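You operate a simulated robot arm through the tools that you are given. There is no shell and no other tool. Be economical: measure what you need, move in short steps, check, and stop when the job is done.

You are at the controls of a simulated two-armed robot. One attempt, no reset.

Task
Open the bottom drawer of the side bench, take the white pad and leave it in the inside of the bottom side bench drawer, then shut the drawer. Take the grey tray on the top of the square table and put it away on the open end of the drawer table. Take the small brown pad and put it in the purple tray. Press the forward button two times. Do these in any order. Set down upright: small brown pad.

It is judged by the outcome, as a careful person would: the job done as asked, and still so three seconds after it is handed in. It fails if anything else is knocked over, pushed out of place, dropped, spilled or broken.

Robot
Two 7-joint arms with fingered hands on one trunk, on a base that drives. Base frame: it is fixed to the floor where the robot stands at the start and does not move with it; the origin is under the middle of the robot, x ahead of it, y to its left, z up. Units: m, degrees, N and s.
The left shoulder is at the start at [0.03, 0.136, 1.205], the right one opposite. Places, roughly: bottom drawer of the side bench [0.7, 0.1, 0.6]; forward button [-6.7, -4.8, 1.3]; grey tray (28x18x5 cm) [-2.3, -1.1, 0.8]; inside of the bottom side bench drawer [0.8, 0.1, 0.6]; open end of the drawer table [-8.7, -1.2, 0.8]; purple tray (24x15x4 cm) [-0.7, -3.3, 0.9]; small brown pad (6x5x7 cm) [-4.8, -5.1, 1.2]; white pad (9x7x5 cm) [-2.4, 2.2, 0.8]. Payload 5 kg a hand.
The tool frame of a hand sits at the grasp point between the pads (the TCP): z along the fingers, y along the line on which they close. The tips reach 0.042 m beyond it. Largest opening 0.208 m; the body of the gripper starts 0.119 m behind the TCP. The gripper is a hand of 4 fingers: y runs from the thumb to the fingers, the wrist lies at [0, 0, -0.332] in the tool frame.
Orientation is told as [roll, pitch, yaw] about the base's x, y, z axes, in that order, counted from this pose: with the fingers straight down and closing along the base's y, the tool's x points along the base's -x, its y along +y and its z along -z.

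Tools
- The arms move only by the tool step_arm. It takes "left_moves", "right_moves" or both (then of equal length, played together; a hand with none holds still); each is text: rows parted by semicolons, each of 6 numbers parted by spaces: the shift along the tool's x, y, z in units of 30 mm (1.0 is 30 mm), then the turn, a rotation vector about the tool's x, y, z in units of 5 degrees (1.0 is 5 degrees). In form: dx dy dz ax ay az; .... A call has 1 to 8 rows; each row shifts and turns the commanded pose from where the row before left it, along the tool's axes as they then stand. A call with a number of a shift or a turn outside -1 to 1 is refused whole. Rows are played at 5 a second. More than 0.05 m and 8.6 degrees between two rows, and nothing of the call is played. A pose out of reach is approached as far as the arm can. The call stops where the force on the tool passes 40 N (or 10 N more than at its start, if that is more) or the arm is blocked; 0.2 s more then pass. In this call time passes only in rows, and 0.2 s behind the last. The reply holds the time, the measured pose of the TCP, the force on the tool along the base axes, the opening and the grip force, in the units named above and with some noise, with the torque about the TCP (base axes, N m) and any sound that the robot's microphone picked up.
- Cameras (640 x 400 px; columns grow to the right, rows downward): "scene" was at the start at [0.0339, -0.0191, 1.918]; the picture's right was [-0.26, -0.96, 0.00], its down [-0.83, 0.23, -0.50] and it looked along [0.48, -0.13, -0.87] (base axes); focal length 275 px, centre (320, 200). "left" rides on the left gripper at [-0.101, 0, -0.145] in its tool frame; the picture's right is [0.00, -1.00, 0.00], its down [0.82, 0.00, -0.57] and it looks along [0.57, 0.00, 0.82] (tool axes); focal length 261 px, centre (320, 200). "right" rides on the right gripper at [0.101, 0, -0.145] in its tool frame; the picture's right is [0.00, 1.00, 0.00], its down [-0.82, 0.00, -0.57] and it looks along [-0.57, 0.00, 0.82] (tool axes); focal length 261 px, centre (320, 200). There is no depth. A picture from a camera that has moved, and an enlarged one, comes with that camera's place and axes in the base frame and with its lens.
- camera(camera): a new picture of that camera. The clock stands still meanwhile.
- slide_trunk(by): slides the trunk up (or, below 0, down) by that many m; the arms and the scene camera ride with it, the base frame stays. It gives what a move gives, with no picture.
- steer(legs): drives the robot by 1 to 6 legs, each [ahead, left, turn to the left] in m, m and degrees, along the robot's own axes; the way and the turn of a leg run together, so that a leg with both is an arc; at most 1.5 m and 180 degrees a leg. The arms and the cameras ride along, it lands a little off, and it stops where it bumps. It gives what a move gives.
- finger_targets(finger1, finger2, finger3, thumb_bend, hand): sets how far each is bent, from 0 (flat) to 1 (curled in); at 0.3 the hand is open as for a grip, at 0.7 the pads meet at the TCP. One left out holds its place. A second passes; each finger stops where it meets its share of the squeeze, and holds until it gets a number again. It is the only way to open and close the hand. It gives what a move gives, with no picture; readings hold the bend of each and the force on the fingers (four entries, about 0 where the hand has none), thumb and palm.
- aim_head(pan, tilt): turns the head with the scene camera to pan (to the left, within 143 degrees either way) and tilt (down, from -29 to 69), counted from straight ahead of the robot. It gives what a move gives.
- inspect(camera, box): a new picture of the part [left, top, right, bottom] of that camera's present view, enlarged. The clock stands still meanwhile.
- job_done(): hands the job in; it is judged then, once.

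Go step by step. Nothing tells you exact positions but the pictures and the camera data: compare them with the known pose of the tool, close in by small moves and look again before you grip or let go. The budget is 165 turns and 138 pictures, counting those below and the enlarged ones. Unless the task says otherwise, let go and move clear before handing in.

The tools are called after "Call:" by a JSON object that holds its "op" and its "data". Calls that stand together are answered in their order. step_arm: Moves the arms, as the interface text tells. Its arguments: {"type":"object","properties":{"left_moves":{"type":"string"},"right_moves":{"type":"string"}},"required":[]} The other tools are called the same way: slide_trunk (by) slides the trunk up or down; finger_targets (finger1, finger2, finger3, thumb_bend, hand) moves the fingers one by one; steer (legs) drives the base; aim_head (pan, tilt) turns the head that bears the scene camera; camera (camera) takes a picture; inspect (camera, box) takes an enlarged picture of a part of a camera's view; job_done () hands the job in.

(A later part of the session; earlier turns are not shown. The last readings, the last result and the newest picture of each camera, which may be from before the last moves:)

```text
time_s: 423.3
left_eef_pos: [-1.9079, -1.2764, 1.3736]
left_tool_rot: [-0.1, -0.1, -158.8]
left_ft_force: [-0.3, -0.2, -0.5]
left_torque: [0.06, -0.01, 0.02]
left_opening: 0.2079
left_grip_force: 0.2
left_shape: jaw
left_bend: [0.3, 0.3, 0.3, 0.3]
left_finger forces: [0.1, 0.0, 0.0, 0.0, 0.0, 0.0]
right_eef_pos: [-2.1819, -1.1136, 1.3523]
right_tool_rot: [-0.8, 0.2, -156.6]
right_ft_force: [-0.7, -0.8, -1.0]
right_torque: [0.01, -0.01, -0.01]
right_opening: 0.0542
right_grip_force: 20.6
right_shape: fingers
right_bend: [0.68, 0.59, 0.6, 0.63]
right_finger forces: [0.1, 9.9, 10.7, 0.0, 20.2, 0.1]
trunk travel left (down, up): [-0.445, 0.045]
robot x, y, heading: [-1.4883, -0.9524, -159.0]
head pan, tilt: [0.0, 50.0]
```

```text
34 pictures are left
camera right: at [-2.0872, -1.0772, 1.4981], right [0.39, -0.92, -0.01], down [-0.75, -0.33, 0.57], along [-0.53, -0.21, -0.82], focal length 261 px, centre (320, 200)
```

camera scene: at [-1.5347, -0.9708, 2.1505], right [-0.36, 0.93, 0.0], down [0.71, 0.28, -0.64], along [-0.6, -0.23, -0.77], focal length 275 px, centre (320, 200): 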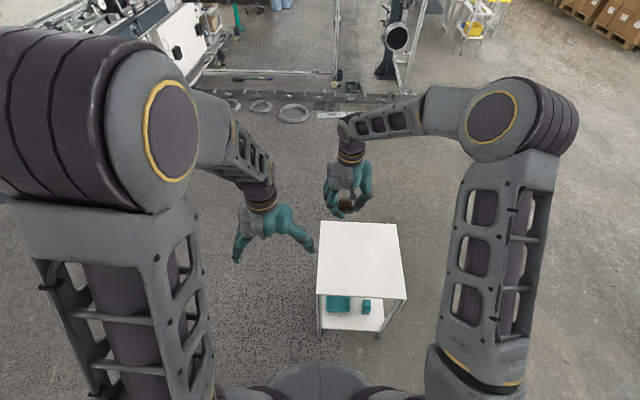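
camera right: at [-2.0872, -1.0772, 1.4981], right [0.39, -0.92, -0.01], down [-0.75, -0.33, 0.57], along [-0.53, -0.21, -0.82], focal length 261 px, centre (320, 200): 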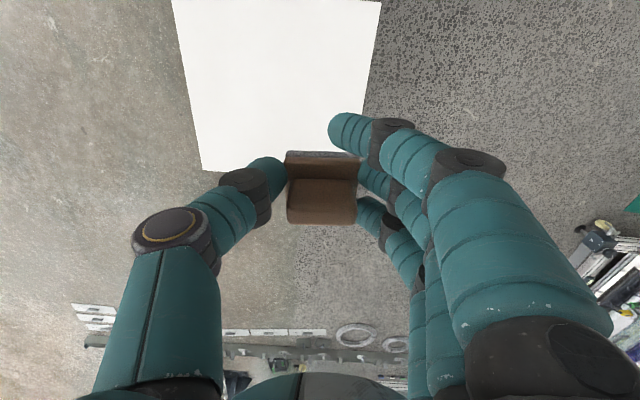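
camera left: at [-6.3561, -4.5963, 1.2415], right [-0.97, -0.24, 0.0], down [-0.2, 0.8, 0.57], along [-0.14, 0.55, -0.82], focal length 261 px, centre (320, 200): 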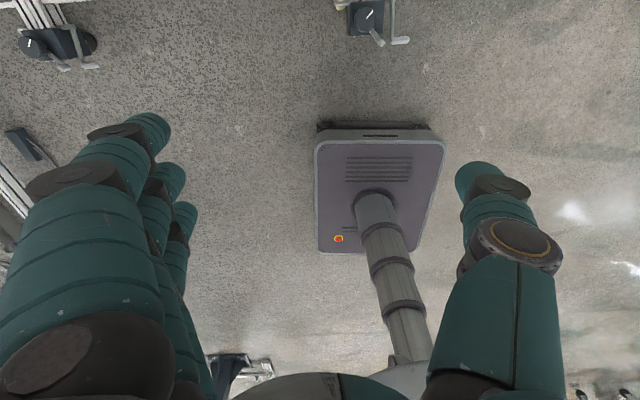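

The table is empty; I shift 10 cm right to its middle and lower trunk and arm.

Call:
{"op": "steer", "data": {"legs": [[0, -0.1, 0]]}}

Call:
{"op": "slide_trunk", "data": {"by": -0.3}}

Call:
{"op": "step_arm", "data": {"right_moves": "0 0 1 0 0 0;0 0 1 0 0 0;0 0 1 0 0 0;0 0 1 0 0 0;0 0 0.8 0 0 0"}}

Call:
{"op": "camera", "data": {"camera": "right"}}

```text
time_s: 424.4
left_eef_pos: [-1.9437, -1.1836, 1.3734]
left_tool_rot: [-0.1, -0.1, -159.0]
left_ft_force: [0.4, 0.4, -0.3]
left_torque: [-0.15, -0.06, 0.02]
left_opening: 0.2078
left_grip_force: 0.0
left_shape: jaw
left_bend: [0.3, 0.3, 0.3, 0.3]
left_finger forces: [0.1, 0.0, 0.1, 0.0, 0.0, 0.0]
right_eef_pos: [-2.2171, -1.0214, 1.3535]
right_tool_rot: [-0.8, 0.1, -156.7]
right_ft_force: [-0.7, 0.3, -0.8]
right_torque: [-0.1, -0.04, 0.02]
right_opening: 0.054
right_grip_force: 20.3
right_shape: fingers
right_bend: [0.68, 0.59, 0.6, 0.63]
right_finger forces: [0.1, 10.0, 10.9, 0.0, 20.5, 0.1]
trunk travel left (down, up): [-0.445, 0.045]
robot x, y, heading: [-1.5244, -0.8608, -158.7]
head pan, tilt: [0.0, 50.0]
```

```text
time_s: 427.4
left_eef_pos: [-1.9437, -1.1844, 1.0729]
left_tool_rot: [-0.1, -0.1, -158.9]
left_ft_force: [0.0, 0.5, 0.5]
left_torque: [-0.01, 0.04, 0.0]
left_opening: 0.2077
left_grip_force: 0.1
left_shape: jaw
left_bend: [0.3, 0.3, 0.3, 0.3]
left_finger forces: [0.0, 0.1, 0.0, 0.0, 0.0, 0.1]
right_eef_pos: [-2.2169, -1.0218, 1.0536]
right_tool_rot: [-0.8, 0.1, -156.7]
right_ft_force: [0.3, -0.3, 0.3]
right_torque: [0.02, 0.0, -0.02]
right_opening: 0.054
right_grip_force: 20.8
right_shape: fingers
right_bend: [0.68, 0.59, 0.6, 0.63]
right_finger forces: [0.0, 10.0, 10.8, 0.0, 20.5, 0.1]
trunk travel left (down, up): [-0.145, 0.345]
robot x, y, heading: [-1.523, -0.8663, -158.8]
head pan, tilt: [0.0, 50.0]
```

```text
time_s: 428.6
left_eef_pos: [-1.9455, -1.1842, 1.073]
left_tool_rot: [-0.1, -0.1, -159.0]
left_ft_force: [-0.2, 1.5, -0.4]
left_torque: [0.02, -0.01, -0.01]
left_opening: 0.2079
left_grip_force: 0.1
left_shape: jaw
left_bend: [0.3, 0.3, 0.3, 0.3]
left_finger forces: [0.1, 0.0, 0.0, 0.0, 0.1, 0.0]
right_eef_pos: [-2.2195, -1.0171, 0.9078]
right_tool_rot: [-0.8, 0.1, -156.8]
right_ft_force: [0.1, -0.4, -0.7]
right_torque: [0.01, -0.05, -0.02]
right_opening: 0.0539
right_grip_force: 20.8
right_shape: fingers
right_bend: [0.68, 0.59, 0.6, 0.63]
right_finger forces: [0.0, 10.0, 10.7, 0.1, 20.4, 0.0]
trunk travel left (down, up): [-0.145, 0.345]
robot x, y, heading: [-1.5257, -0.8629, -158.5]
head pan, tilt: [0.0, 50.0]
```

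```text
33 pictures are left
camera right: at [-2.1238, -0.9821, 1.0529], right [0.39, -0.92, -0.01], down [-0.75, -0.33, 0.57], along [-0.53, -0.21, -0.82], focal length 261 px, centre (320, 200)
```

right: 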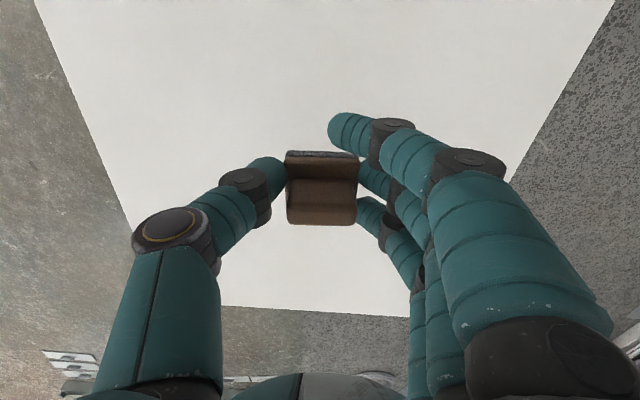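

Over the table's middle. I lower until it takes the pad.

Call:
{"op": "step_arm", "data": {"right_moves": "0 0 0.4 0 0 0;0 0 0.3 0 0 0;0 0 0.2 0 0 0"}}

Call:
{"op": "step_arm", "data": {"right_moves": "0 0 0.12 0 0 0;0 0 0.12 0 0 0"}}

```text
time_s: 429.4
left_eef_pos: [-1.9434, -1.1838, 1.0731]
left_tool_rot: [-0.1, -0.1, -159.0]
left_ft_force: [0.1, -0.5, 0.1]
left_torque: [0.03, -0.02, 0.0]
left_opening: 0.2079
left_grip_force: 0.0
left_shape: jaw
left_bend: [0.3, 0.3, 0.3, 0.3]
left_finger forces: [0.0, 0.0, 0.1, 0.1, 0.0, 0.0]
right_eef_pos: [-2.2182, -1.02, 0.8814]
right_tool_rot: [-0.9, 0.3, -156.8]
right_ft_force: [0.2, -0.5, -0.5]
right_torque: [0.02, -0.06, 0.02]
right_opening: 0.0538
right_grip_force: 20.6
right_shape: fingers
right_bend: [0.68, 0.59, 0.6, 0.63]
right_finger forces: [0.1, 9.9, 10.7, 0.0, 20.4, 0.1]
trunk travel left (down, up): [-0.145, 0.345]
robot x, y, heading: [-1.5255, -0.8604, -159.0]
head pan, tilt: [0.0, 50.0]
```

```text
time_s: 430.0
left_eef_pos: [-1.9435, -1.184, 1.0733]
left_tool_rot: [-0.1, -0.2, -159.0]
left_ft_force: [-0.3, -0.2, -0.4]
left_torque: [-0.01, 0.04, 0.01]
left_opening: 0.2081
left_grip_force: 0.1
left_shape: jaw
left_bend: [0.3, 0.3, 0.3, 0.3]
left_finger forces: [0.1, 0.0, 0.1, 0.1, 0.0, 0.0]
right_eef_pos: [-2.2178, -1.0197, 0.8735]
right_tool_rot: [-0.8, 0.1, -156.7]
right_ft_force: [-0.1, 0.2, -0.6]
right_torque: [-0.03, 0.0, 0.0]
right_opening: 0.0539
right_grip_force: 20.3
right_shape: fingers
right_bend: [0.68, 0.59, 0.6, 0.63]
right_finger forces: [0.0, 10.0, 10.7, 0.1, 20.4, 0.0]
trunk travel left (down, up): [-0.145, 0.345]
robot x, y, heading: [-1.5241, -0.862, -158.7]
head pan, tilt: [0.0, 50.0]
```

Call:
{"op": "step_arm", "data": {"right_moves": "0 0 0.1 0 0 0;0 0 0.1 0 0 0;0 0 0.1 0 0 0"}}

```text
time_s: 430.8
left_eef_pos: [-1.9446, -1.1842, 1.0712]
left_tool_rot: [-0.1, -0.1, -159.0]
left_ft_force: [-0.6, -0.1, -0.3]
left_torque: [0.03, -0.03, -0.01]
left_opening: 0.2081
left_grip_force: 0.0
left_shape: jaw
left_bend: [0.3, 0.3, 0.3, 0.3]
left_finger forces: [0.0, 0.0, 0.1, 0.0, 0.1, 0.1]
right_eef_pos: [-2.2189, -1.0195, 0.8656]
right_tool_rot: [-0.8, 0.2, -156.6]
right_ft_force: [0.5, 0.6, 0.1]
right_torque: [-0.04, -0.03, -0.01]
right_opening: 0.0541
right_grip_force: 20.4
right_shape: fingers
right_bend: [0.68, 0.59, 0.6, 0.63]
right_finger forces: [0.0, 10.0, 10.6, 0.0, 20.4, 0.0]
trunk travel left (down, up): [-0.145, 0.345]
robot x, y, heading: [-1.5218, -0.8615, -158.7]
head pan, tilt: [0.0, 50.0]
```

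No contact yet; a few more mm.

Call:
{"op": "step_arm", "data": {"right_moves": "0 0 0.1 0 0 0;0 0 0.1 0 0 0"}}

Call:
{"op": "camera", "data": {"camera": "right"}}

```text
time_s: 431.4
left_eef_pos: [-1.9448, -1.184, 1.0727]
left_tool_rot: [-0.1, -0.1, -159.0]
left_ft_force: [-0.5, 0.6, 0.3]
left_torque: [-0.01, 0.0, 0.0]
left_opening: 0.208
left_grip_force: 0.0
left_shape: jaw
left_bend: [0.3, 0.3, 0.3, 0.3]
left_finger forces: [0.1, 0.1, 0.1, 0.1, 0.0, 0.1]
right_eef_pos: [-2.2185, -1.0207, 0.8589]
right_tool_rot: [-0.8, 0.1, -156.7]
right_ft_force: [0.1, 0.2, -0.6]
right_torque: [-0.02, -0.02, -0.02]
right_opening: 0.0541
right_grip_force: 20.3
right_shape: fingers
right_bend: [0.68, 0.59, 0.6, 0.63]
right_finger forces: [0.0, 10.0, 10.7, 0.1, 20.4, 0.0]
trunk travel left (down, up): [-0.145, 0.345]
robot x, y, heading: [-1.5234, -0.8571, -159.1]
head pan, tilt: [0.0, 50.0]
```

```text
32 pictures are left
camera right: at [-2.1233, -0.9832, 1.005], right [0.39, -0.92, -0.01], down [-0.75, -0.33, 0.57], along [-0.53, -0.21, -0.82], focal length 261 px, centre (320, 200)
```

right: 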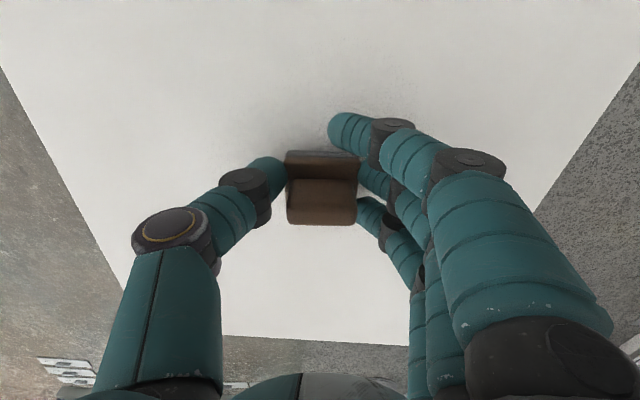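

Call:
{"op": "step_arm", "data": {"right_moves": "0 0 0.12 0 0 0;0 0 0.12 0 0 0;0 0 0.12 0 0 0"}}

```text
time_s: 432.2
left_eef_pos: [-1.9419, -1.1831, 1.0745]
left_tool_rot: [-0.2, -0.2, -159.1]
left_ft_force: [0.6, -0.3, 0.0]
left_torque: [0.0, 0.0, 0.01]
left_opening: 0.2078
left_grip_force: 0.1
left_shape: jaw
left_bend: [0.3, 0.3, 0.3, 0.3]
left_finger forces: [0.0, 0.1, 0.1, 0.0, 0.1, 0.1]
right_eef_pos: [-2.2169, -1.0211, 0.854]
right_tool_rot: [-0.9, -0.1, -156.6]
right_ft_force: [1.4, 2.5, 37.4]
right_torque: [-0.15, 0.22, 0.09]
right_opening: 0.054
right_grip_force: 25.7
right_shape: fingers
right_bend: [0.68, 0.58, 0.59, 0.64]
right_finger forces: [0.0, 12.0, 12.6, 0.0, 26.4, 0.0]
trunk travel left (down, up): [-0.145, 0.345]
robot x, y, heading: [-1.5267, -0.8608, -158.7]
head pan, tilt: [0.0, 50.0]
```

The pad stands on the table. I open slightly, curl finger 1 away, rise 1.2 cm, and tilt the hand 40° around the pad.

Call:
{"op": "finger_targets", "data": {"hand": "right", "finger1": 0.5, "finger2": 0.5, "finger3": 0.5, "thumb_bend": 0.5}}

Call:
{"op": "step_arm", "data": {"right_moves": "0 0 -0.4 0 0 0;0 0 0 0 -1 0;0 0 0 0 -1 0;0 0 0 0 -1 0;0 0 0 0 -1 0;0 0 0 0 -1 0;0 0 0 0 -1 0;0 0 0 0 -1 0"}}

Call:
{"op": "camera", "data": {"camera": "right"}}

```text
time_s: 432.8
left_eef_pos: [-1.9426, -1.1829, 1.0736]
left_tool_rot: [-0.2, -0.1, -159.1]
left_ft_force: [-0.3, 0.3, 0.7]
left_torque: [0.0, -0.07, 0.01]
left_opening: 0.2082
left_grip_force: 0.0
left_shape: jaw
left_bend: [0.3, 0.3, 0.3, 0.3]
left_finger forces: [0.0, 0.0, 0.0, 0.0, 0.0, 0.1]
right_eef_pos: [-2.2211, -1.0201, 0.8522]
right_tool_rot: [-0.9, -0.3, -156.8]
right_ft_force: [2.0, 6.7, 25.6]
right_torque: [-0.92, -1.15, 0.36]
right_opening: 0.115
right_grip_force: 12.7
right_shape: fingers
right_bend: [0.52, 0.51, 0.51, 0.5]
right_finger forces: [13.2, 8.9, 3.4, 0.0, 0.0, 0.1]
trunk travel left (down, up): [-0.145, 0.345]
robot x, y, heading: [-1.5259, -0.8591, -158.9]
head pan, tilt: [0.0, 50.0]
stopped (right hand): the force on the tool passed its limit at 50 N (the readings are from after the stop); the commanded pose is now the measured one
```

```text
time_s: 434.1
left_eef_pos: [-1.9429, -1.1849, 1.0728]
left_tool_rot: [0.0, -0.2, -159.0]
left_ft_force: [-0.1, 0.6, -0.2]
left_torque: [0.02, -0.07, -0.05]
left_opening: 0.208
left_grip_force: 0.0
left_shape: jaw
left_bend: [0.3, 0.3, 0.3, 0.3]
left_finger forces: [0.1, 0.0, 0.0, 0.0, 0.0, 0.0]
right_eef_pos: [-2.2196, -1.023, 0.8657]
right_tool_rot: [-0.4, -23.4, -156.6]
right_ft_force: [4.5, 2.6, 25.3]
right_torque: [-1.16, -1.4, 0.33]
right_opening: 0.1196
right_grip_force: 12.5
right_shape: fingers
right_bend: [0.49, 0.5, 0.5, 0.5]
right_finger forces: [25.3, 0.0, 0.1, 0.1, 0.0, 0.0]
trunk travel left (down, up): [-0.145, 0.345]
robot x, y, heading: [-1.5243, -0.8587, -159.1]
head pan, tilt: [0.0, 50.0]
stopped in row 6 (right hand): the force on the tool passed its limit at 47 N (the readings are from after the stop); the commanded pose is now the measured one
```

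```text
31 pictures are left
camera right: at [-2.0803, -0.966, 0.9588], right [0.39, -0.92, -0.01], down [-0.48, -0.21, 0.85], along [-0.78, -0.33, -0.53], focal length 261 px, centre (320, 200)
```

right: 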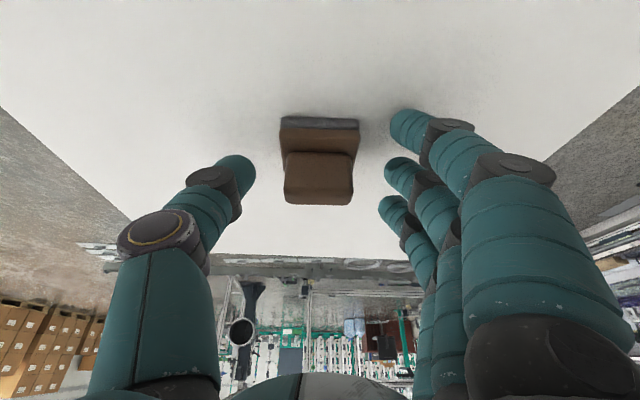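

Finger 1 meets the table at 23° tilt — a 25° tilt suffices. I rise 7 mm and grip the pad at this tilt.

Call:
{"op": "step_arm", "data": {"right_moves": "-0.09 0 -0.21 0 -0.4 0"}}

Call:
{"op": "finger_targets", "data": {"hand": "right", "finger1": 0.64, "finger2": 0.68, "finger3": 0.68, "thumb_bend": 0.68}}

Call:
{"op": "camera", "data": {"camera": "right"}}

```text
time_s: 434.5
left_eef_pos: [-1.9426, -1.1852, 1.0718]
left_tool_rot: [-0.1, -0.2, -159.0]
left_ft_force: [1.9, -0.6, 0.4]
left_torque: [0.09, 0.07, -0.01]
left_opening: 0.2079
left_grip_force: 0.1
left_shape: jaw
left_bend: [0.3, 0.3, 0.3, 0.3]
left_finger forces: [0.0, 0.0, 0.1, 0.0, 0.1, 0.0]
right_eef_pos: [-2.218, -1.0233, 0.8702]
right_tool_rot: [-0.7, -25.1, -156.4]
right_ft_force: [0.4, -0.4, 0.3]
right_torque: [0.1, 0.01, -0.07]
right_opening: 0.1206
right_grip_force: 0.0
right_shape: fingers
right_bend: [0.5, 0.5, 0.5, 0.5]
right_finger forces: [0.0, 0.1, 0.1, 0.0, 0.1, 0.0]
trunk travel left (down, up): [-0.145, 0.345]
robot x, y, heading: [-1.5225, -0.857, -159.0]
head pan, tilt: [0.0, 50.0]
```

```text
time_s: 435.5
left_eef_pos: [-1.9446, -1.1839, 1.0733]
left_tool_rot: [-0.1, 0.0, -159.2]
left_ft_force: [0.8, 0.3, -0.4]
left_torque: [-0.01, -0.01, 0.03]
left_opening: 0.2077
left_grip_force: 0.1
left_shape: jaw
left_bend: [0.3, 0.3, 0.3, 0.3]
left_finger forces: [0.0, 0.1, 0.0, 0.0, 0.0, 0.0]
right_eef_pos: [-2.22, -1.0221, 0.8704]
right_tool_rot: [-0.6, -25.2, -156.5]
right_ft_force: [0.7, 0.0, -0.6]
right_torque: [-0.02, -0.01, 0.02]
right_opening: 0.0684
right_grip_force: 17.5
right_shape: fingers
right_bend: [0.6, 0.61, 0.68, 0.64]
right_finger forces: [7.3, 10.5, 0.0, 0.0, 17.4, 0.0]
trunk travel left (down, up): [-0.145, 0.345]
robot x, y, heading: [-1.5245, -0.8605, -158.8]
head pan, tilt: [0.0, 50.0]
```

```text
30 pictures are left
camera right: at [-2.0772, -0.9632, 0.9585], right [0.39, -0.92, -0.01], down [-0.46, -0.2, 0.87], along [-0.8, -0.34, -0.5], focal length 261 px, centre (320, 200)
```

right: 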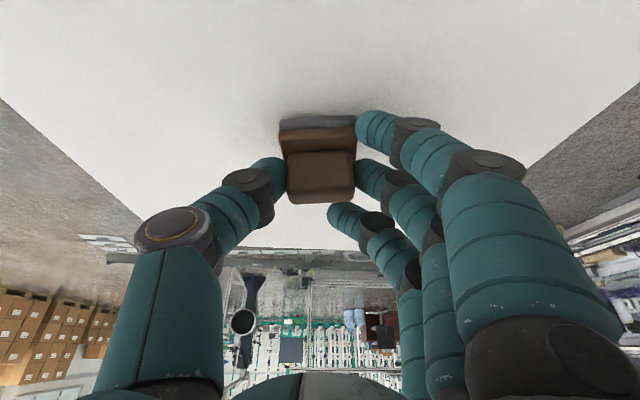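

Gripped well at 25° tilt with the pad upright. I lift it.

Call:
{"op": "step_arm", "data": {"right_moves": "-0.17 0 -0.36 0 0 0;-0.3 0 -0.7 0 0 0;-0.42 0 -0.9 0 0 0;-0.42 0 -0.9 0 0 0;-0.42 0 -0.9 0 0 0"}}

Call:
{"op": "camera", "data": {"camera": "right"}}

```text
time_s: 436.7
left_eef_pos: [-1.9439, -1.183, 1.0734]
left_tool_rot: [-0.1, -0.1, -159.0]
left_ft_force: [-0.5, 0.7, 0.7]
left_torque: [-0.11, 0.07, 0.04]
left_opening: 0.2081
left_grip_force: 0.1
left_shape: jaw
left_bend: [0.3, 0.3, 0.3, 0.3]
left_finger forces: [0.0, 0.0, 0.1, 0.1, 0.0, 0.1]
right_eef_pos: [-2.2189, -1.0229, 0.9929]
right_tool_rot: [-0.5, -25.1, -156.5]
right_ft_force: [0.9, 0.7, -0.7]
right_torque: [-0.06, 0.06, 0.04]
right_opening: 0.0683
right_grip_force: 17.3
right_shape: fingers
right_bend: [0.6, 0.61, 0.68, 0.64]
right_finger forces: [7.3, 10.3, 0.0, 0.0, 17.3, 0.0]
trunk travel left (down, up): [-0.145, 0.345]
robot x, y, heading: [-1.5283, -0.8621, -159.0]
head pan, tilt: [0.0, 50.0]
```

```text
29 pictures are left
camera right: at [-2.0767, -0.9644, 1.0828], right [0.39, -0.92, -0.01], down [-0.46, -0.2, 0.87], along [-0.8, -0.34, -0.5], focal length 261 px, centre (320, 200)
```

right: 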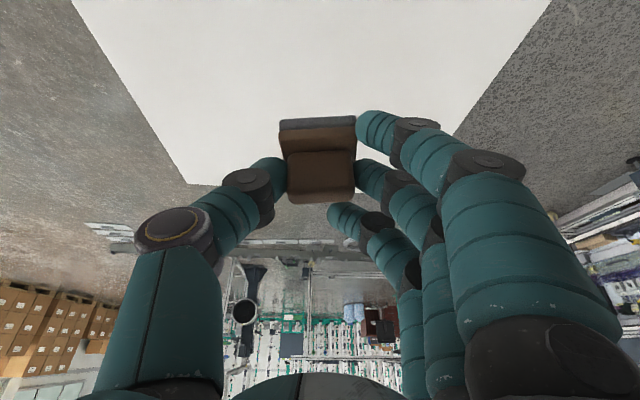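

Held upright. I drive back to the cabinet front with margin and look.

Call:
{"op": "steer", "data": {"legs": [[-0.35, 0, 0], [0, 0, 87], [0, -0.225, 0], [1.3, 0, 0]]}}

Call:
{"op": "aim_head", "data": {"pan": 0, "tilt": 35}}

Call:
{"op": "camera", "data": {"camera": "scene"}}

Call:
{"op": "camera", "data": {"camera": "right"}}

```text
time_s: 450.2
left_eef_pos: [-0.6614, -2.4639, 1.0732]
left_tool_rot: [0.0, -0.1, -70.2]
left_ft_force: [0.3, -1.1, -0.7]
left_torque: [0.03, 0.03, -0.01]
left_opening: 0.2079
left_grip_force: 0.1
left_shape: jaw
left_bend: [0.3, 0.3, 0.3, 0.3]
left_finger forces: [0.0, 0.1, 0.0, 0.0, 0.0, 0.0]
right_eef_pos: [-0.826, -2.736, 0.9944]
right_tool_rot: [-0.6, -25.2, -67.6]
right_ft_force: [0.5, -0.2, -0.5]
right_torque: [0.04, -0.01, 0.02]
right_opening: 0.0683
right_grip_force: 16.8
right_shape: fingers
right_bend: [0.6, 0.61, 0.68, 0.64]
right_finger forces: [6.4, 10.5, 0.0, 0.1, 16.7, 0.0]
trunk travel left (down, up): [-0.145, 0.345]
robot x, y, heading: [-0.9758, -2.0329, -69.9]
head pan, tilt: [0.0, 50.0]
```

```text
time_s: 451.0
left_eef_pos: [-0.6602, -2.4645, 1.0734]
left_tool_rot: [-0.1, -0.2, -70.2]
left_ft_force: [0.1, 0.0, -1.0]
left_torque: [0.02, -0.03, -0.01]
left_opening: 0.2079
left_grip_force: 0.0
left_shape: jaw
left_bend: [0.3, 0.3, 0.3, 0.3]
left_finger forces: [0.0, 0.1, 0.1, 0.1, 0.0, 0.0]
right_eef_pos: [-0.8266, -2.7365, 0.9949]
right_tool_rot: [-0.6, -25.2, -67.6]
right_ft_force: [-0.2, 0.5, -1.2]
right_torque: [0.03, 0.0, 0.0]
right_opening: 0.068
right_grip_force: 17.1
right_shape: fingers
right_bend: [0.6, 0.61, 0.68, 0.64]
right_finger forces: [6.4, 10.5, 0.0, 0.0, 16.7, 0.0]
trunk travel left (down, up): [-0.145, 0.345]
robot x, y, heading: [-0.9765, -2.0395, -70.1]
head pan, tilt: [0.0, 35.0]
```

```text
28 pictures are left
camera scene: at [-0.9568, -2.0942, 1.8721], right [-0.94, -0.34, 0.0], down [-0.2, 0.54, -0.82], along [0.28, -0.77, -0.57], focal length 275 px, centre (320, 200)
```

scene: 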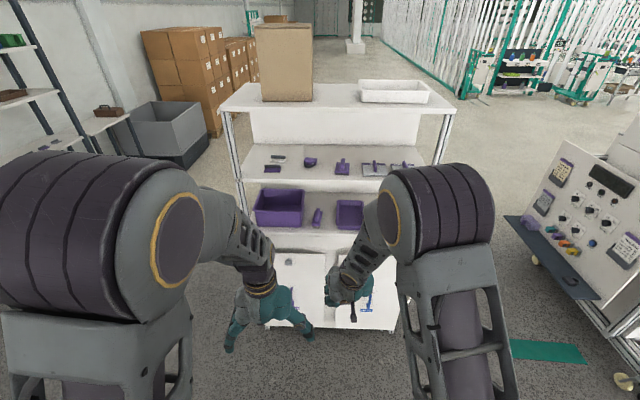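

```text
27 pictures are left
camera right: at [-0.8815, -2.5943, 1.0822], right [0.93, 0.37, -0.01], down [0.19, -0.46, 0.87], along [0.32, -0.81, -0.5], focal length 261 px, centre (320, 200)
```

right: 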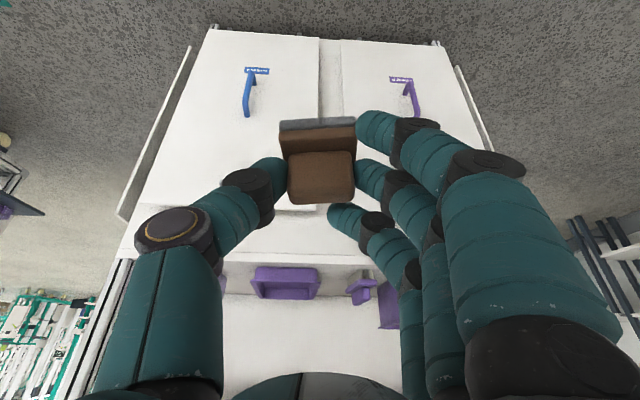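

I zoom on the tray and the shelf above it.

Call:
{"op": "inspect", "data": {"camera": "scene", "box": [230, 140, 430, 265]}}

```text
3.20 times, centred on (330, 202) of scene
camera zoom: at [-0.9568, -2.0942, 1.8721], right [-0.94, -0.34, 0.0], down [-0.2, 0.54, -0.82], along [0.28, -0.77, -0.57], focal length 880 px, centre (288, 192)
```

zoom: 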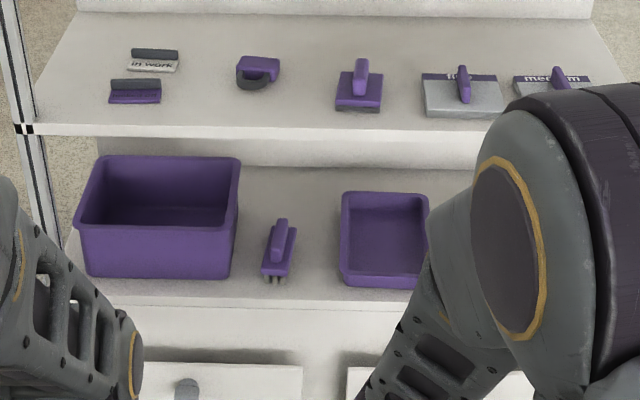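

Triangulating: tray rim z≈0.97, from 2.715 to 2.94 m along the approach axis, shelf underside z≈1.235 with its front at ≈2.69. I raise, tilt 10° more, shift right 6 cm and move in partway.

Call:
{"op": "slide_trunk", "data": {"by": 0.09}}

Call:
{"op": "step_arm", "data": {"right_moves": "0 0 0 0 -1 0;0 0 0 0 -1 0"}}

Call:
{"op": "steer", "data": {"legs": [[0, -0.061, 0], [0.2, 0, 0]]}}

Call:
{"op": "camera", "data": {"camera": "right"}}

Call:
{"op": "camera", "data": {"camera": "scene"}}

```text
time_s: 452.2
left_eef_pos: [-0.6608, -2.4646, 1.1629]
left_tool_rot: [-0.1, 0.0, -70.1]
left_ft_force: [0.2, 0.0, 0.2]
left_torque: [0.03, 0.03, -0.04]
left_opening: 0.2077
left_grip_force: 0.1
left_shape: jaw
left_bend: [0.3, 0.3, 0.3, 0.3]
left_finger forces: [0.0, 0.0, 0.0, 0.0, 0.1, 0.1]
right_eef_pos: [-0.8251, -2.7354, 1.0831]
right_tool_rot: [-0.7, -25.2, -67.5]
right_ft_force: [-0.6, -0.3, -0.6]
right_torque: [0.03, 0.0, 0.04]
right_opening: 0.0683
right_grip_force: 17.1
right_shape: fingers
right_bend: [0.6, 0.61, 0.68, 0.64]
right_finger forces: [6.3, 10.4, 0.0, 0.0, 16.7, 0.0]
trunk travel left (down, up): [-0.235, 0.255]
robot x, y, heading: [-0.9802, -2.0354, -69.8]
head pan, tilt: [0.0, 35.0]
```

```text
time_s: 452.8
left_eef_pos: [-0.6613, -2.4637, 1.1636]
left_tool_rot: [-0.1, -0.1, -70.3]
left_ft_force: [0.0, 1.0, 0.0]
left_torque: [0.0, 0.01, -0.01]
left_opening: 0.2079
left_grip_force: 0.1
left_shape: jaw
left_bend: [0.3, 0.3, 0.3, 0.3]
left_finger forces: [0.1, 0.1, 0.0, 0.0, 0.0, 0.0]
right_eef_pos: [-0.8253, -2.7363, 1.0846]
right_tool_rot: [-0.7, -35.3, -67.5]
right_ft_force: [0.2, 0.0, -0.5]
right_torque: [0.08, 0.03, 0.03]
right_opening: 0.0679
right_grip_force: 17.0
right_shape: fingers
right_bend: [0.6, 0.61, 0.68, 0.64]
right_finger forces: [6.4, 10.3, 0.0, 0.1, 16.8, 0.0]
trunk travel left (down, up): [-0.235, 0.255]
robot x, y, heading: [-0.9766, -2.0361, -70.2]
head pan, tilt: [0.0, 35.0]
```

```text
time_s: 455.0
left_eef_pos: [-0.6513, -2.6757, 1.1609]
left_tool_rot: [-0.1, 0.0, -70.4]
left_ft_force: [-0.1, -0.4, -1.0]
left_torque: [0.14, 0.05, 0.01]
left_opening: 0.2077
left_grip_force: 0.0
left_shape: jaw
left_bend: [0.3, 0.3, 0.3, 0.3]
left_finger forces: [0.0, 0.1, 0.1, 0.0, 0.0, 0.1]
right_eef_pos: [-0.8176, -2.9483, 1.083]
right_tool_rot: [-0.7, -35.1, -67.6]
right_ft_force: [0.2, -0.3, -1.4]
right_torque: [0.11, 0.02, 0.01]
right_opening: 0.0681
right_grip_force: 17.1
right_shape: fingers
right_bend: [0.6, 0.61, 0.68, 0.64]
right_finger forces: [6.5, 10.4, 0.0, 0.1, 16.7, 0.0]
trunk travel left (down, up): [-0.235, 0.255]
robot x, y, heading: [-0.968, -2.2496, -70.2]
head pan, tilt: [0.0, 35.0]
```

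```text
25 pictures are left
camera right: at [-0.8763, -2.7942, 1.1439], right [0.93, 0.37, -0.01], down [0.13, -0.32, 0.94], along [0.35, -0.87, -0.34], focal length 261 px, centre (320, 200)
```

right: 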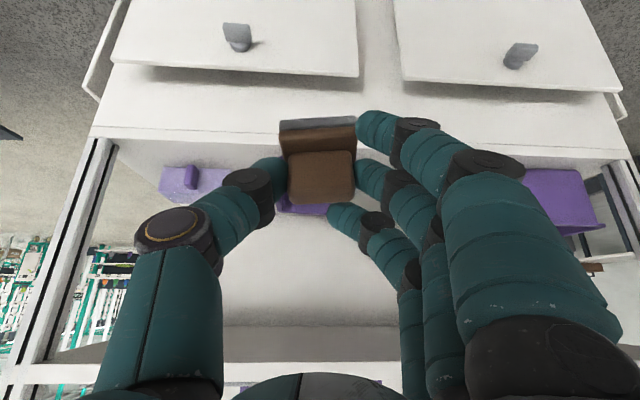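

```text
24 pictures are left
camera scene: at [-0.9449, -2.3064, 1.9621], right [-0.94, -0.34, 0.0], down [-0.2, 0.54, -0.82], along [0.28, -0.77, -0.57], focal length 275 px, centre (320, 200)
```

scene: 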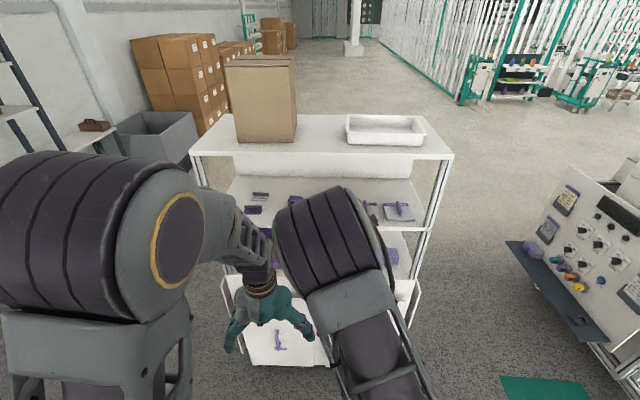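

Aligned with the tray behind the pad. I extend the arm 20 cm forward at this height and look.

Call:
{"op": "step_arm", "data": {"right_moves": "-0.82 0 0.574 0 0 0;-0.82 0 0.574 0 0 0;-0.82 0 0.574 0 0 0;-0.82 0 0.574 0 0 0;-0.82 0 0.574 0 0 0;-0.82 0 0.574 0 0 0"}}

Call:
{"op": "camera", "data": {"camera": "right"}}

Call:
{"op": "camera", "data": {"camera": "scene"}}

```text
time_s: 456.4
left_eef_pos: [-0.6512, -2.676, 1.1616]
left_tool_rot: [-0.1, -0.1, -70.3]
left_ft_force: [-0.8, -0.1, -0.6]
left_torque: [0.13, -0.02, 0.03]
left_opening: 0.2079
left_grip_force: 0.0
left_shape: jaw
left_bend: [0.3, 0.3, 0.3, 0.3]
left_finger forces: [0.1, 0.1, 0.0, 0.1, 0.1, 0.1]
right_eef_pos: [-0.7494, -3.1145, 1.0825]
right_tool_rot: [-0.7, -35.2, -67.8]
right_ft_force: [0.1, -0.5, -2.2]
right_torque: [-0.01, 0.01, 0.01]
right_opening: 0.0681
right_grip_force: 16.8
right_shape: fingers
right_bend: [0.6, 0.61, 0.68, 0.64]
right_finger forces: [6.4, 10.3, 0.0, 0.0, 16.5, 0.1]
trunk travel left (down, up): [-0.235, 0.255]
robot x, y, heading: [-0.965, -2.2456, -70.3]
head pan, tilt: [0.0, 35.0]
```

```text
23 pictures are left
camera right: at [-0.8096, -2.9619, 1.1435], right [0.93, 0.37, -0.01], down [0.13, -0.32, 0.94], along [0.35, -0.87, -0.34], focal length 261 px, centre (320, 200)
```

right: 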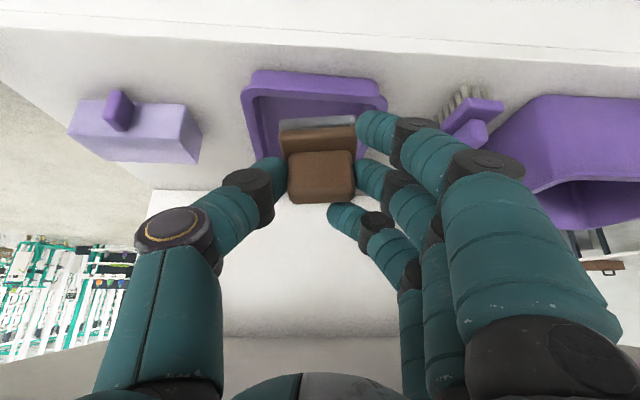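

```text
22 pictures are left
camera scene: at [-0.9459, -2.307, 1.962], right [-0.94, -0.34, 0.0], down [-0.2, 0.54, -0.82], along [0.28, -0.77, -0.57], focal length 275 px, centre (320, 200)
```

scene: 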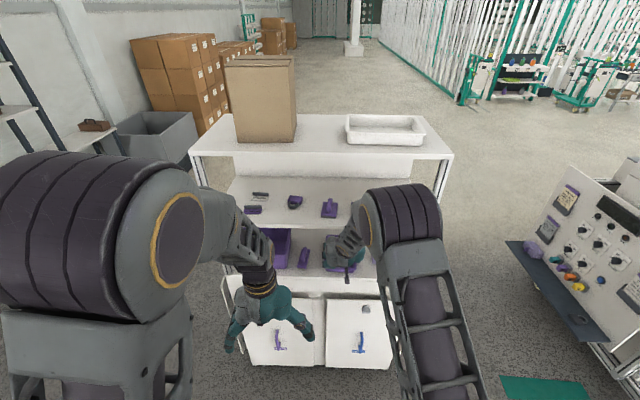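

The pad is right above the tray's near part. I advance and dip slightly to keep the hand clear of the shelf's front edge.

Call:
{"op": "step_arm", "data": {"right_moves": "-0.71 0 0.81 0 0 0;-0.71 0 0.81 0 0 0;-0.71 0 0.81 0 0 0"}}

Call:
{"op": "camera", "data": {"camera": "right"}}

Call:
{"op": "inspect", "data": {"camera": "scene", "box": [230, 160, 430, 300]}}

```text
time_s: 457.1
left_eef_pos: [-0.652, -2.672, 1.1633]
left_tool_rot: [-0.1, -0.3, -70.5]
left_ft_force: [2.1, -2.6, -0.4]
left_torque: [0.37, 0.26, -0.02]
left_opening: 0.208
left_grip_force: 0.1
left_shape: jaw
left_bend: [0.3, 0.3, 0.3, 0.3]
left_finger forces: [0.1, 0.0, 0.0, 0.0, 0.0, 0.0]
right_eef_pos: [-0.727, -3.1729, 1.0566]
right_tool_rot: [-1.0, -34.0, -67.7]
right_ft_force: [-26.1, 59.9, 18.1]
right_torque: [-8.85, -4.0, 0.13]
right_opening: 0.0681
right_grip_force: 48.8
right_shape: fingers
right_bend: [0.6, 0.61, 0.68, 0.64]
right_finger forces: [6.4, 10.4, 0.0, 0.0, 16.4, 64.0]
trunk travel left (down, up): [-0.235, 0.255]
robot x, y, heading: [-0.9646, -2.2492, -70.2]
head pan, tilt: [0.0, 35.0]
stopped in row 3 (right hand): the force on the tool passed its limit at 154 N (the readings are from after the stop); the commanded pose is now the measured one
```

```text
21 pictures are left
camera right: at [-0.7857, -3.0204, 1.1218], right [0.93, 0.37, -0.01], down [0.14, -0.33, 0.93], along [0.34, -0.87, -0.36], focal length 261 px, centre (320, 200)
```

right: 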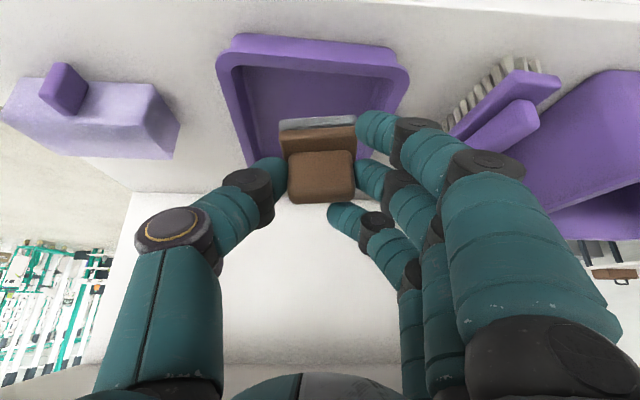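

```text
2.86 times, centred on (330, 230) of scene
camera zoom: at [-0.9478, -2.299, 1.9626], right [-0.94, -0.34, 0.0], down [-0.19, 0.54, -0.82], along [0.28, -0.77, -0.57], focal length 786 px, centre (291, 114)
```

zoom: 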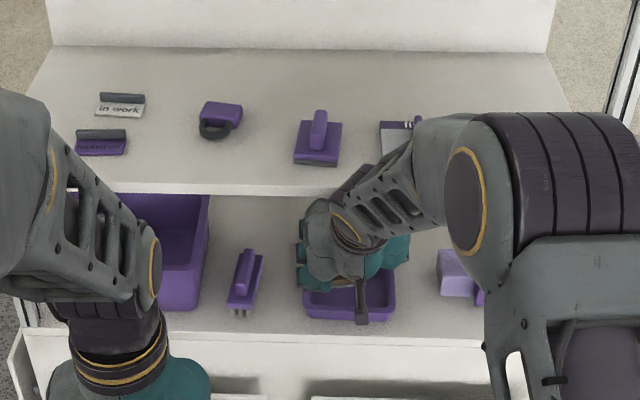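

The palm met the shelf edge. Re-measuring from the wrist views, the rim is lower (z≈0.94) than thought. I back off, go lower to z≈1.02, then look before moving in again.

Call:
{"op": "step_arm", "data": {"right_moves": "0.93 0 -0.65 0 0 0;0.35 0 0.5 0 0 0;0.35 0 0.5 0 0 0"}}

Call:
{"op": "camera", "data": {"camera": "right"}}

Call:
{"op": "inspect", "data": {"camera": "scene", "box": [230, 160, 430, 300]}}

```text
time_s: 457.9
left_eef_pos: [-0.6516, -2.6747, 1.1626]
left_tool_rot: [0.0, -0.3, -70.4]
left_ft_force: [0.3, 0.0, 0.4]
left_torque: [-0.03, -0.02, 0.02]
left_opening: 0.2078
left_grip_force: 0.1
left_shape: jaw
left_bend: [0.3, 0.3, 0.3, 0.3]
left_finger forces: [0.1, 0.0, 0.1, 0.0, 0.0, 0.0]
right_eef_pos: [-0.738, -3.1473, 1.0223]
right_tool_rot: [-1.0, -34.2, -67.7]
right_ft_force: [-0.2, -0.9, 4.9]
right_torque: [-0.05, -0.16, 0.01]
right_opening: 0.0681
right_grip_force: 16.7
right_shape: fingers
right_bend: [0.6, 0.61, 0.68, 0.64]
right_finger forces: [6.6, 9.6, 0.0, 0.0, 16.7, 0.0]
trunk travel left (down, up): [-0.235, 0.255]
robot x, y, heading: [-0.9652, -2.2473, -70.3]
head pan, tilt: [0.0, 35.0]
```

```text
19 pictures are left
camera right: at [-0.7966, -2.9944, 1.0861], right [0.93, 0.37, -0.01], down [0.14, -0.33, 0.93], along [0.34, -0.87, -0.36], focal length 261 px, centre (320, 200)
```

right: 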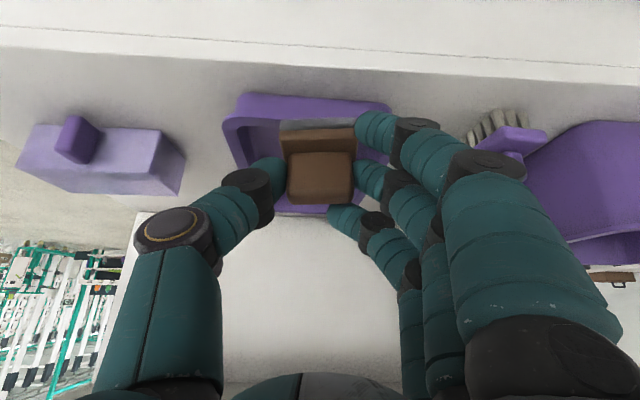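

```text
2.86 times, centred on (330, 230) of scene
camera zoom: at [-0.946, -2.3031, 1.9623], right [-0.94, -0.34, 0.0], down [-0.19, 0.54, -0.82], along [0.28, -0.77, -0.57], focal length 786 px, centre (291, 114)
```

zoom: 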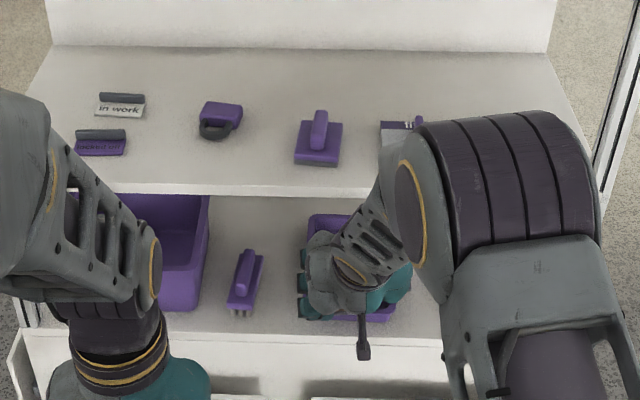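

The sole lightly touches the near rim (rim z≈0.96). I lift 1.2 cm while moving in 3 cm, so that the pad is past the rim.

Call:
{"op": "step_arm", "data": {"right_moves": "-0.23 0 -0.33 0 0 0;-0.45 0 0.31 0 0 0;-0.45 0 0.31 0 0 0"}}

Call:
{"op": "camera", "data": {"camera": "right"}}

```text
time_s: 458.7
left_eef_pos: [-0.651, -2.6751, 1.1619]
left_tool_rot: [-0.1, -0.1, -70.3]
left_ft_force: [-0.4, -0.4, 0.4]
left_torque: [0.04, -0.03, 0.02]
left_opening: 0.208
left_grip_force: 0.1
left_shape: jaw
left_bend: [0.3, 0.3, 0.3, 0.3]
left_finger forces: [0.0, 0.1, 0.1, 0.0, 0.0, 0.0]
right_eef_pos: [-0.7263, -3.177, 1.0313]
right_tool_rot: [-0.9, -34.0, -67.6]
right_ft_force: [-0.7, 0.0, -1.2]
right_torque: [0.02, -0.01, 0.04]
right_opening: 0.0682
right_grip_force: 15.7
right_shape: fingers
right_bend: [0.6, 0.61, 0.68, 0.65]
right_finger forces: [6.4, 9.7, 0.0, 0.0, 15.9, 0.0]
trunk travel left (down, up): [-0.235, 0.255]
robot x, y, heading: [-0.9628, -2.246, -70.2]
head pan, tilt: [0.0, 35.0]
```

```text
17 pictures are left
camera right: at [-0.7848, -3.0247, 1.0953], right [0.93, 0.37, -0.01], down [0.14, -0.33, 0.93], along [0.34, -0.87, -0.36], focal length 261 px, centre (320, 200)
```

right: 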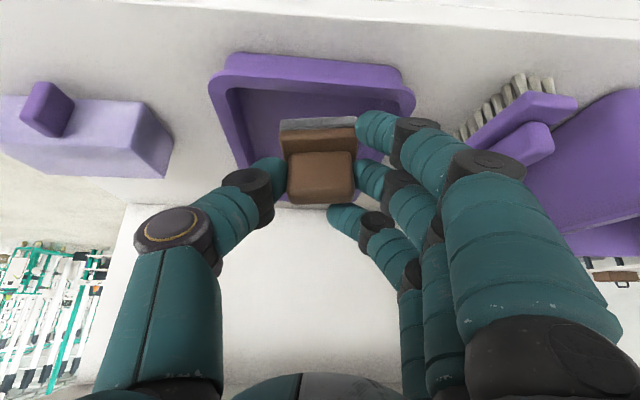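

The pad is inside the near wall now. I lower it along the slope toward the tray floor.

Call:
{"op": "step_arm", "data": {"right_moves": "0 0 0.5 0 0 0;0 0 0.4 0 0 0"}}

Call:
{"op": "step_arm", "data": {"right_moves": "0.06 0 0.17 0 0 0;0.06 0 0.17 0 0 0"}}

```text
time_s: 459.3
left_eef_pos: [-0.6515, -2.6747, 1.1625]
left_tool_rot: [-0.1, 0.0, -70.3]
left_ft_force: [0.8, 0.2, 0.0]
left_torque: [-0.04, -0.01, 0.0]
left_opening: 0.2076
left_grip_force: 0.1
left_shape: jaw
left_bend: [0.3, 0.3, 0.3, 0.3]
left_finger forces: [0.0, 0.1, 0.0, 0.1, 0.1, 0.0]
right_eef_pos: [-0.7214, -3.1911, 1.0107]
right_tool_rot: [-0.9, -34.1, -67.7]
right_ft_force: [-0.6, -0.7, 0.6]
right_torque: [0.07, 0.0, 0.0]
right_opening: 0.0684
right_grip_force: 16.0
right_shape: fingers
right_bend: [0.6, 0.61, 0.68, 0.65]
right_finger forces: [6.4, 9.7, 0.1, 0.0, 15.9, 0.0]
trunk travel left (down, up): [-0.235, 0.255]
robot x, y, heading: [-0.9641, -2.2474, -70.1]
head pan, tilt: [0.0, 35.0]
```

```text
time_s: 459.9
left_eef_pos: [-0.6514, -2.6738, 1.1624]
left_tool_rot: [-0.1, -0.2, -70.3]
left_ft_force: [0.6, -0.1, -0.2]
left_torque: [0.02, 0.01, -0.02]
left_opening: 0.2076
left_grip_force: 0.1
left_shape: jaw
left_bend: [0.3, 0.3, 0.3, 0.3]
left_finger forces: [0.0, 0.0, 0.0, 0.1, 0.0, 0.0]
right_eef_pos: [-0.7197, -3.1939, 1.0007]
right_tool_rot: [-0.9, -34.2, -67.7]
right_ft_force: [-0.1, -1.0, 2.0]
right_torque: [0.08, -0.1, -0.09]
right_opening: 0.0681
right_grip_force: 18.4
right_shape: fingers
right_bend: [0.6, 0.61, 0.68, 0.65]
right_finger forces: [9.9, 9.7, 0.1, 0.0, 15.9, 0.0]
trunk travel left (down, up): [-0.235, 0.255]
robot x, y, heading: [-0.9603, -2.25, -70.0]
head pan, tilt: [0.0, 35.0]
```

The first contact with the tray floor. I look before letting go.

Call:
{"op": "camera", "data": {"camera": "right"}}

```text
16 pictures are left
camera right: at [-0.7786, -3.0412, 1.0635], right [0.93, 0.37, -0.01], down [0.14, -0.33, 0.93], along [0.34, -0.87, -0.36], focal length 261 px, centre (320, 200)
```

right: 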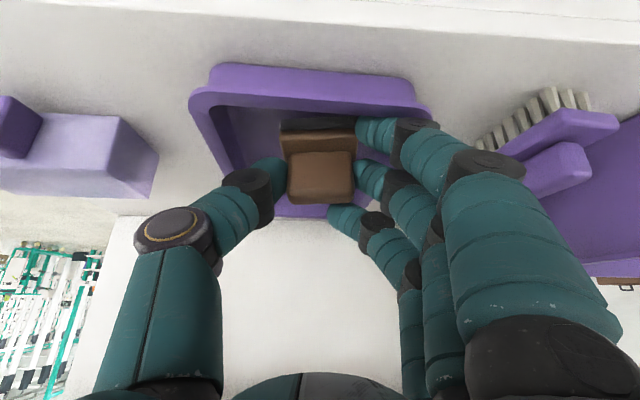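

The pad is inside the tray with room around it. I open the hand by small amounts to let it settle.

Call:
{"op": "finger_targets", "data": {"hand": "right", "finger1": 0.565, "finger2": 0.555, "finger3": 0.54, "thumb_bend": 0.56}}

Call:
{"op": "camera", "data": {"camera": "right"}}

```text
time_s: 460.9
left_eef_pos: [-0.6515, -2.6758, 1.163]
left_tool_rot: [-0.1, -0.1, -70.3]
left_ft_force: [0.2, -0.4, 0.0]
left_torque: [-0.01, 0.01, 0.0]
left_opening: 0.2081
left_grip_force: 0.1
left_shape: jaw
left_bend: [0.3, 0.3, 0.3, 0.3]
left_finger forces: [0.1, 0.0, 0.0, 0.0, 0.1, 0.0]
right_eef_pos: [-0.7204, -3.1934, 0.999]
right_tool_rot: [-0.8, -34.1, -67.6]
right_ft_force: [-0.3, -1.4, 0.9]
right_torque: [0.01, -0.01, 0.01]
right_opening: 0.0887
right_grip_force: 0.9
right_shape: fingers
right_bend: [0.57, 0.55, 0.54, 0.56]
right_finger forces: [2.1, 0.0, 0.0, 0.1, 0.0, 0.0]
trunk travel left (down, up): [-0.235, 0.255]
robot x, y, heading: [-0.9662, -2.2479, -70.1]
head pan, tilt: [0.0, 35.0]
```

```text
15 pictures are left
camera right: at [-0.7789, -3.0409, 1.0627], right [0.93, 0.37, -0.01], down [0.14, -0.33, 0.93], along [0.34, -0.87, -0.36], focal length 261 px, centre (320, 200)
```

right: 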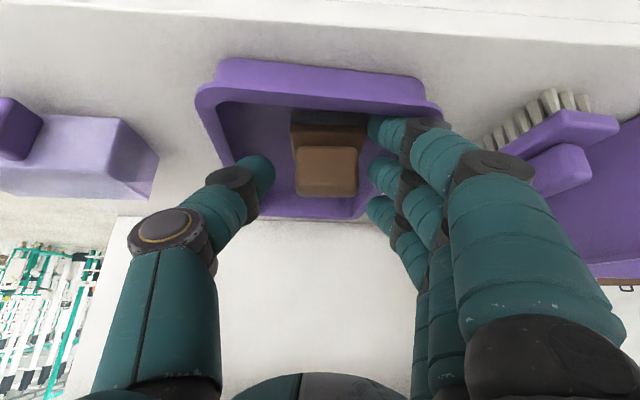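

The pad stands upright in the tray. I withdraw along the tool axis, up and back.

Call:
{"op": "step_arm", "data": {"right_moves": "0 0 -0.3 0 0 0;0 0 -0.5 0 0 0;0 0 -0.7 0 0 0;0 0 -0.8 0 0 0"}}

Call:
{"op": "camera", "data": {"camera": "right"}}

```text
time_s: 461.9
left_eef_pos: [-0.6513, -2.674, 1.1636]
left_tool_rot: [-0.1, -0.2, -70.3]
left_ft_force: [0.3, 0.6, 0.6]
left_torque: [-0.06, -0.01, 0.01]
left_opening: 0.208
left_grip_force: 0.2
left_shape: jaw
left_bend: [0.3, 0.3, 0.3, 0.3]
left_finger forces: [0.0, 0.0, 0.0, 0.0, 0.1, 0.0]
right_eef_pos: [-0.7333, -3.1567, 1.0571]
right_tool_rot: [-1.0, -34.0, -67.6]
right_ft_force: [-0.8, 0.1, 0.1]
right_torque: [-0.09, -0.06, -0.01]
right_opening: 0.0896
right_grip_force: 0.0
right_shape: fingers
right_bend: [0.56, 0.55, 0.54, 0.56]
right_finger forces: [0.0, 0.0, 0.1, 0.0, 0.1, 0.0]
trunk travel left (down, up): [-0.235, 0.255]
robot x, y, heading: [-0.9661, -2.2456, -69.8]
head pan, tilt: [0.0, 35.0]
```

```text
14 pictures are left
camera right: at [-0.7924, -3.0036, 1.121], right [0.93, 0.37, -0.01], down [0.14, -0.33, 0.93], along [0.34, -0.87, -0.36], focal length 261 px, centre (320, 200)
```

right: 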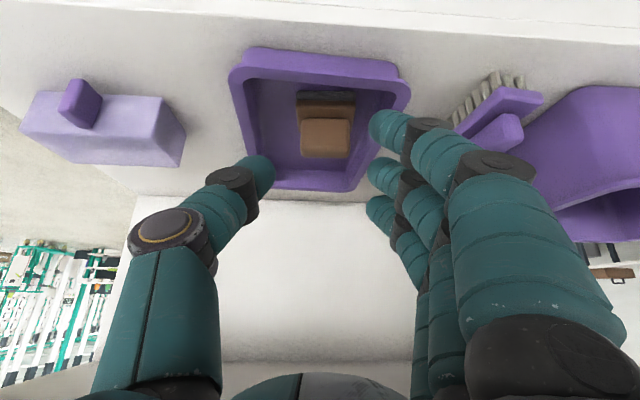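

Upright and steady in the tray. I withdraw further and back the robot away, then check the scene.

Call:
{"op": "step_arm", "data": {"right_moves": "0.2 0 -0.9 0 0 0;0.4 0 -0.9 0 0 0;0.6 0 -0.8 0 0 0;0.8 0 -0.5 0 0 0;0.8 0 -0.5 0 0 0"}}

Call:
{"op": "steer", "data": {"legs": [[-0.5, 0, 0]]}}

Call:
{"op": "aim_head", "data": {"pan": 0, "tilt": 32}}

Call:
{"op": "camera", "data": {"camera": "scene"}}

```text
time_s: 463.1
left_eef_pos: [-0.6498, -2.6746, 1.1625]
left_tool_rot: [0.0, -0.1, -70.2]
left_ft_force: [-0.2, 0.1, 0.3]
left_torque: [-0.05, -0.01, -0.01]
left_opening: 0.2079
left_grip_force: 0.2
left_shape: jaw
left_bend: [0.3, 0.3, 0.3, 0.3]
left_finger forces: [0.1, 0.0, 0.1, 0.0, 0.0, 0.1]
right_eef_pos: [-0.7791, -3.0369, 1.098]
right_tool_rot: [-1.0, -34.3, -67.6]
right_ft_force: [-1.4, -0.1, 1.3]
right_torque: [-0.02, 0.01, 0.0]
right_opening: 0.0895
right_grip_force: 0.1
right_shape: fingers
right_bend: [0.56, 0.55, 0.54, 0.56]
right_finger forces: [0.0, 0.0, 0.0, 0.0, 0.1, 0.1]
trunk travel left (down, up): [-0.235, 0.255]
robot x, y, heading: [-0.9677, -2.2483, -70.1]
head pan, tilt: [0.0, 35.0]
```

```text
time_s: 466.1
left_eef_pos: [-0.8221, -2.1961, 1.1632]
left_tool_rot: [0.0, -0.2, -70.0]
left_ft_force: [-0.4, 0.1, -0.4]
left_torque: [-0.03, 0.0, 0.02]
left_opening: 0.2077
left_grip_force: 0.0
left_shape: jaw
left_bend: [0.3, 0.3, 0.3, 0.3]
left_finger forces: [0.1, 0.0, 0.1, 0.1, 0.0, 0.1]
right_eef_pos: [-0.9495, -2.5604, 1.0971]
right_tool_rot: [-0.9, -34.1, -67.3]
right_ft_force: [0.6, -0.3, -0.6]
right_torque: [-0.04, -0.05, -0.01]
right_opening: 0.0895
right_grip_force: 0.1
right_shape: fingers
right_bend: [0.56, 0.55, 0.54, 0.56]
right_finger forces: [0.0, 0.0, 0.0, 0.0, 0.1, 0.0]
trunk travel left (down, up): [-0.235, 0.255]
robot x, y, heading: [-1.1382, -1.771, -69.6]
head pan, tilt: [0.0, 35.0]
```

```text
time_s: 466.7
left_eef_pos: [-0.8225, -2.1966, 1.1618]
left_tool_rot: [-0.1, -0.2, -70.0]
left_ft_force: [0.1, -0.6, -0.2]
left_torque: [-0.02, -0.04, 0.05]
left_opening: 0.2078
left_grip_force: 0.0
left_shape: jaw
left_bend: [0.3, 0.3, 0.3, 0.3]
left_finger forces: [0.0, 0.1, 0.0, 0.1, 0.1, 0.0]
right_eef_pos: [-0.9495, -2.5599, 1.097]
right_tool_rot: [-0.9, -34.1, -67.3]
right_ft_force: [-0.1, -0.2, 0.3]
right_torque: [-0.01, -0.01, -0.01]
right_opening: 0.0897
right_grip_force: 0.0
right_shape: fingers
right_bend: [0.56, 0.55, 0.54, 0.56]
right_finger forces: [0.1, 0.0, 0.0, 0.0, 0.0, 0.0]
trunk travel left (down, up): [-0.235, 0.255]
robot x, y, heading: [-1.1378, -1.7713, -69.7]
head pan, tilt: [0.0, 32.0]
```

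```text
13 pictures are left
camera scene: at [-1.1188, -1.8287, 1.9668], right [-0.94, -0.35, 0.0], down [-0.18, 0.5, -0.85], along [0.29, -0.8, -0.53], focal length 275 px, centre (320, 200)
```

scene: 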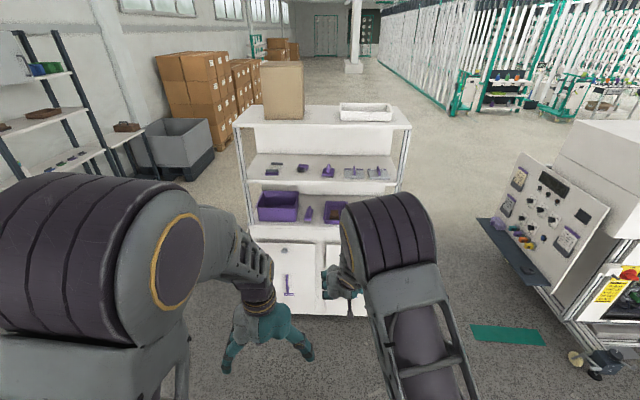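

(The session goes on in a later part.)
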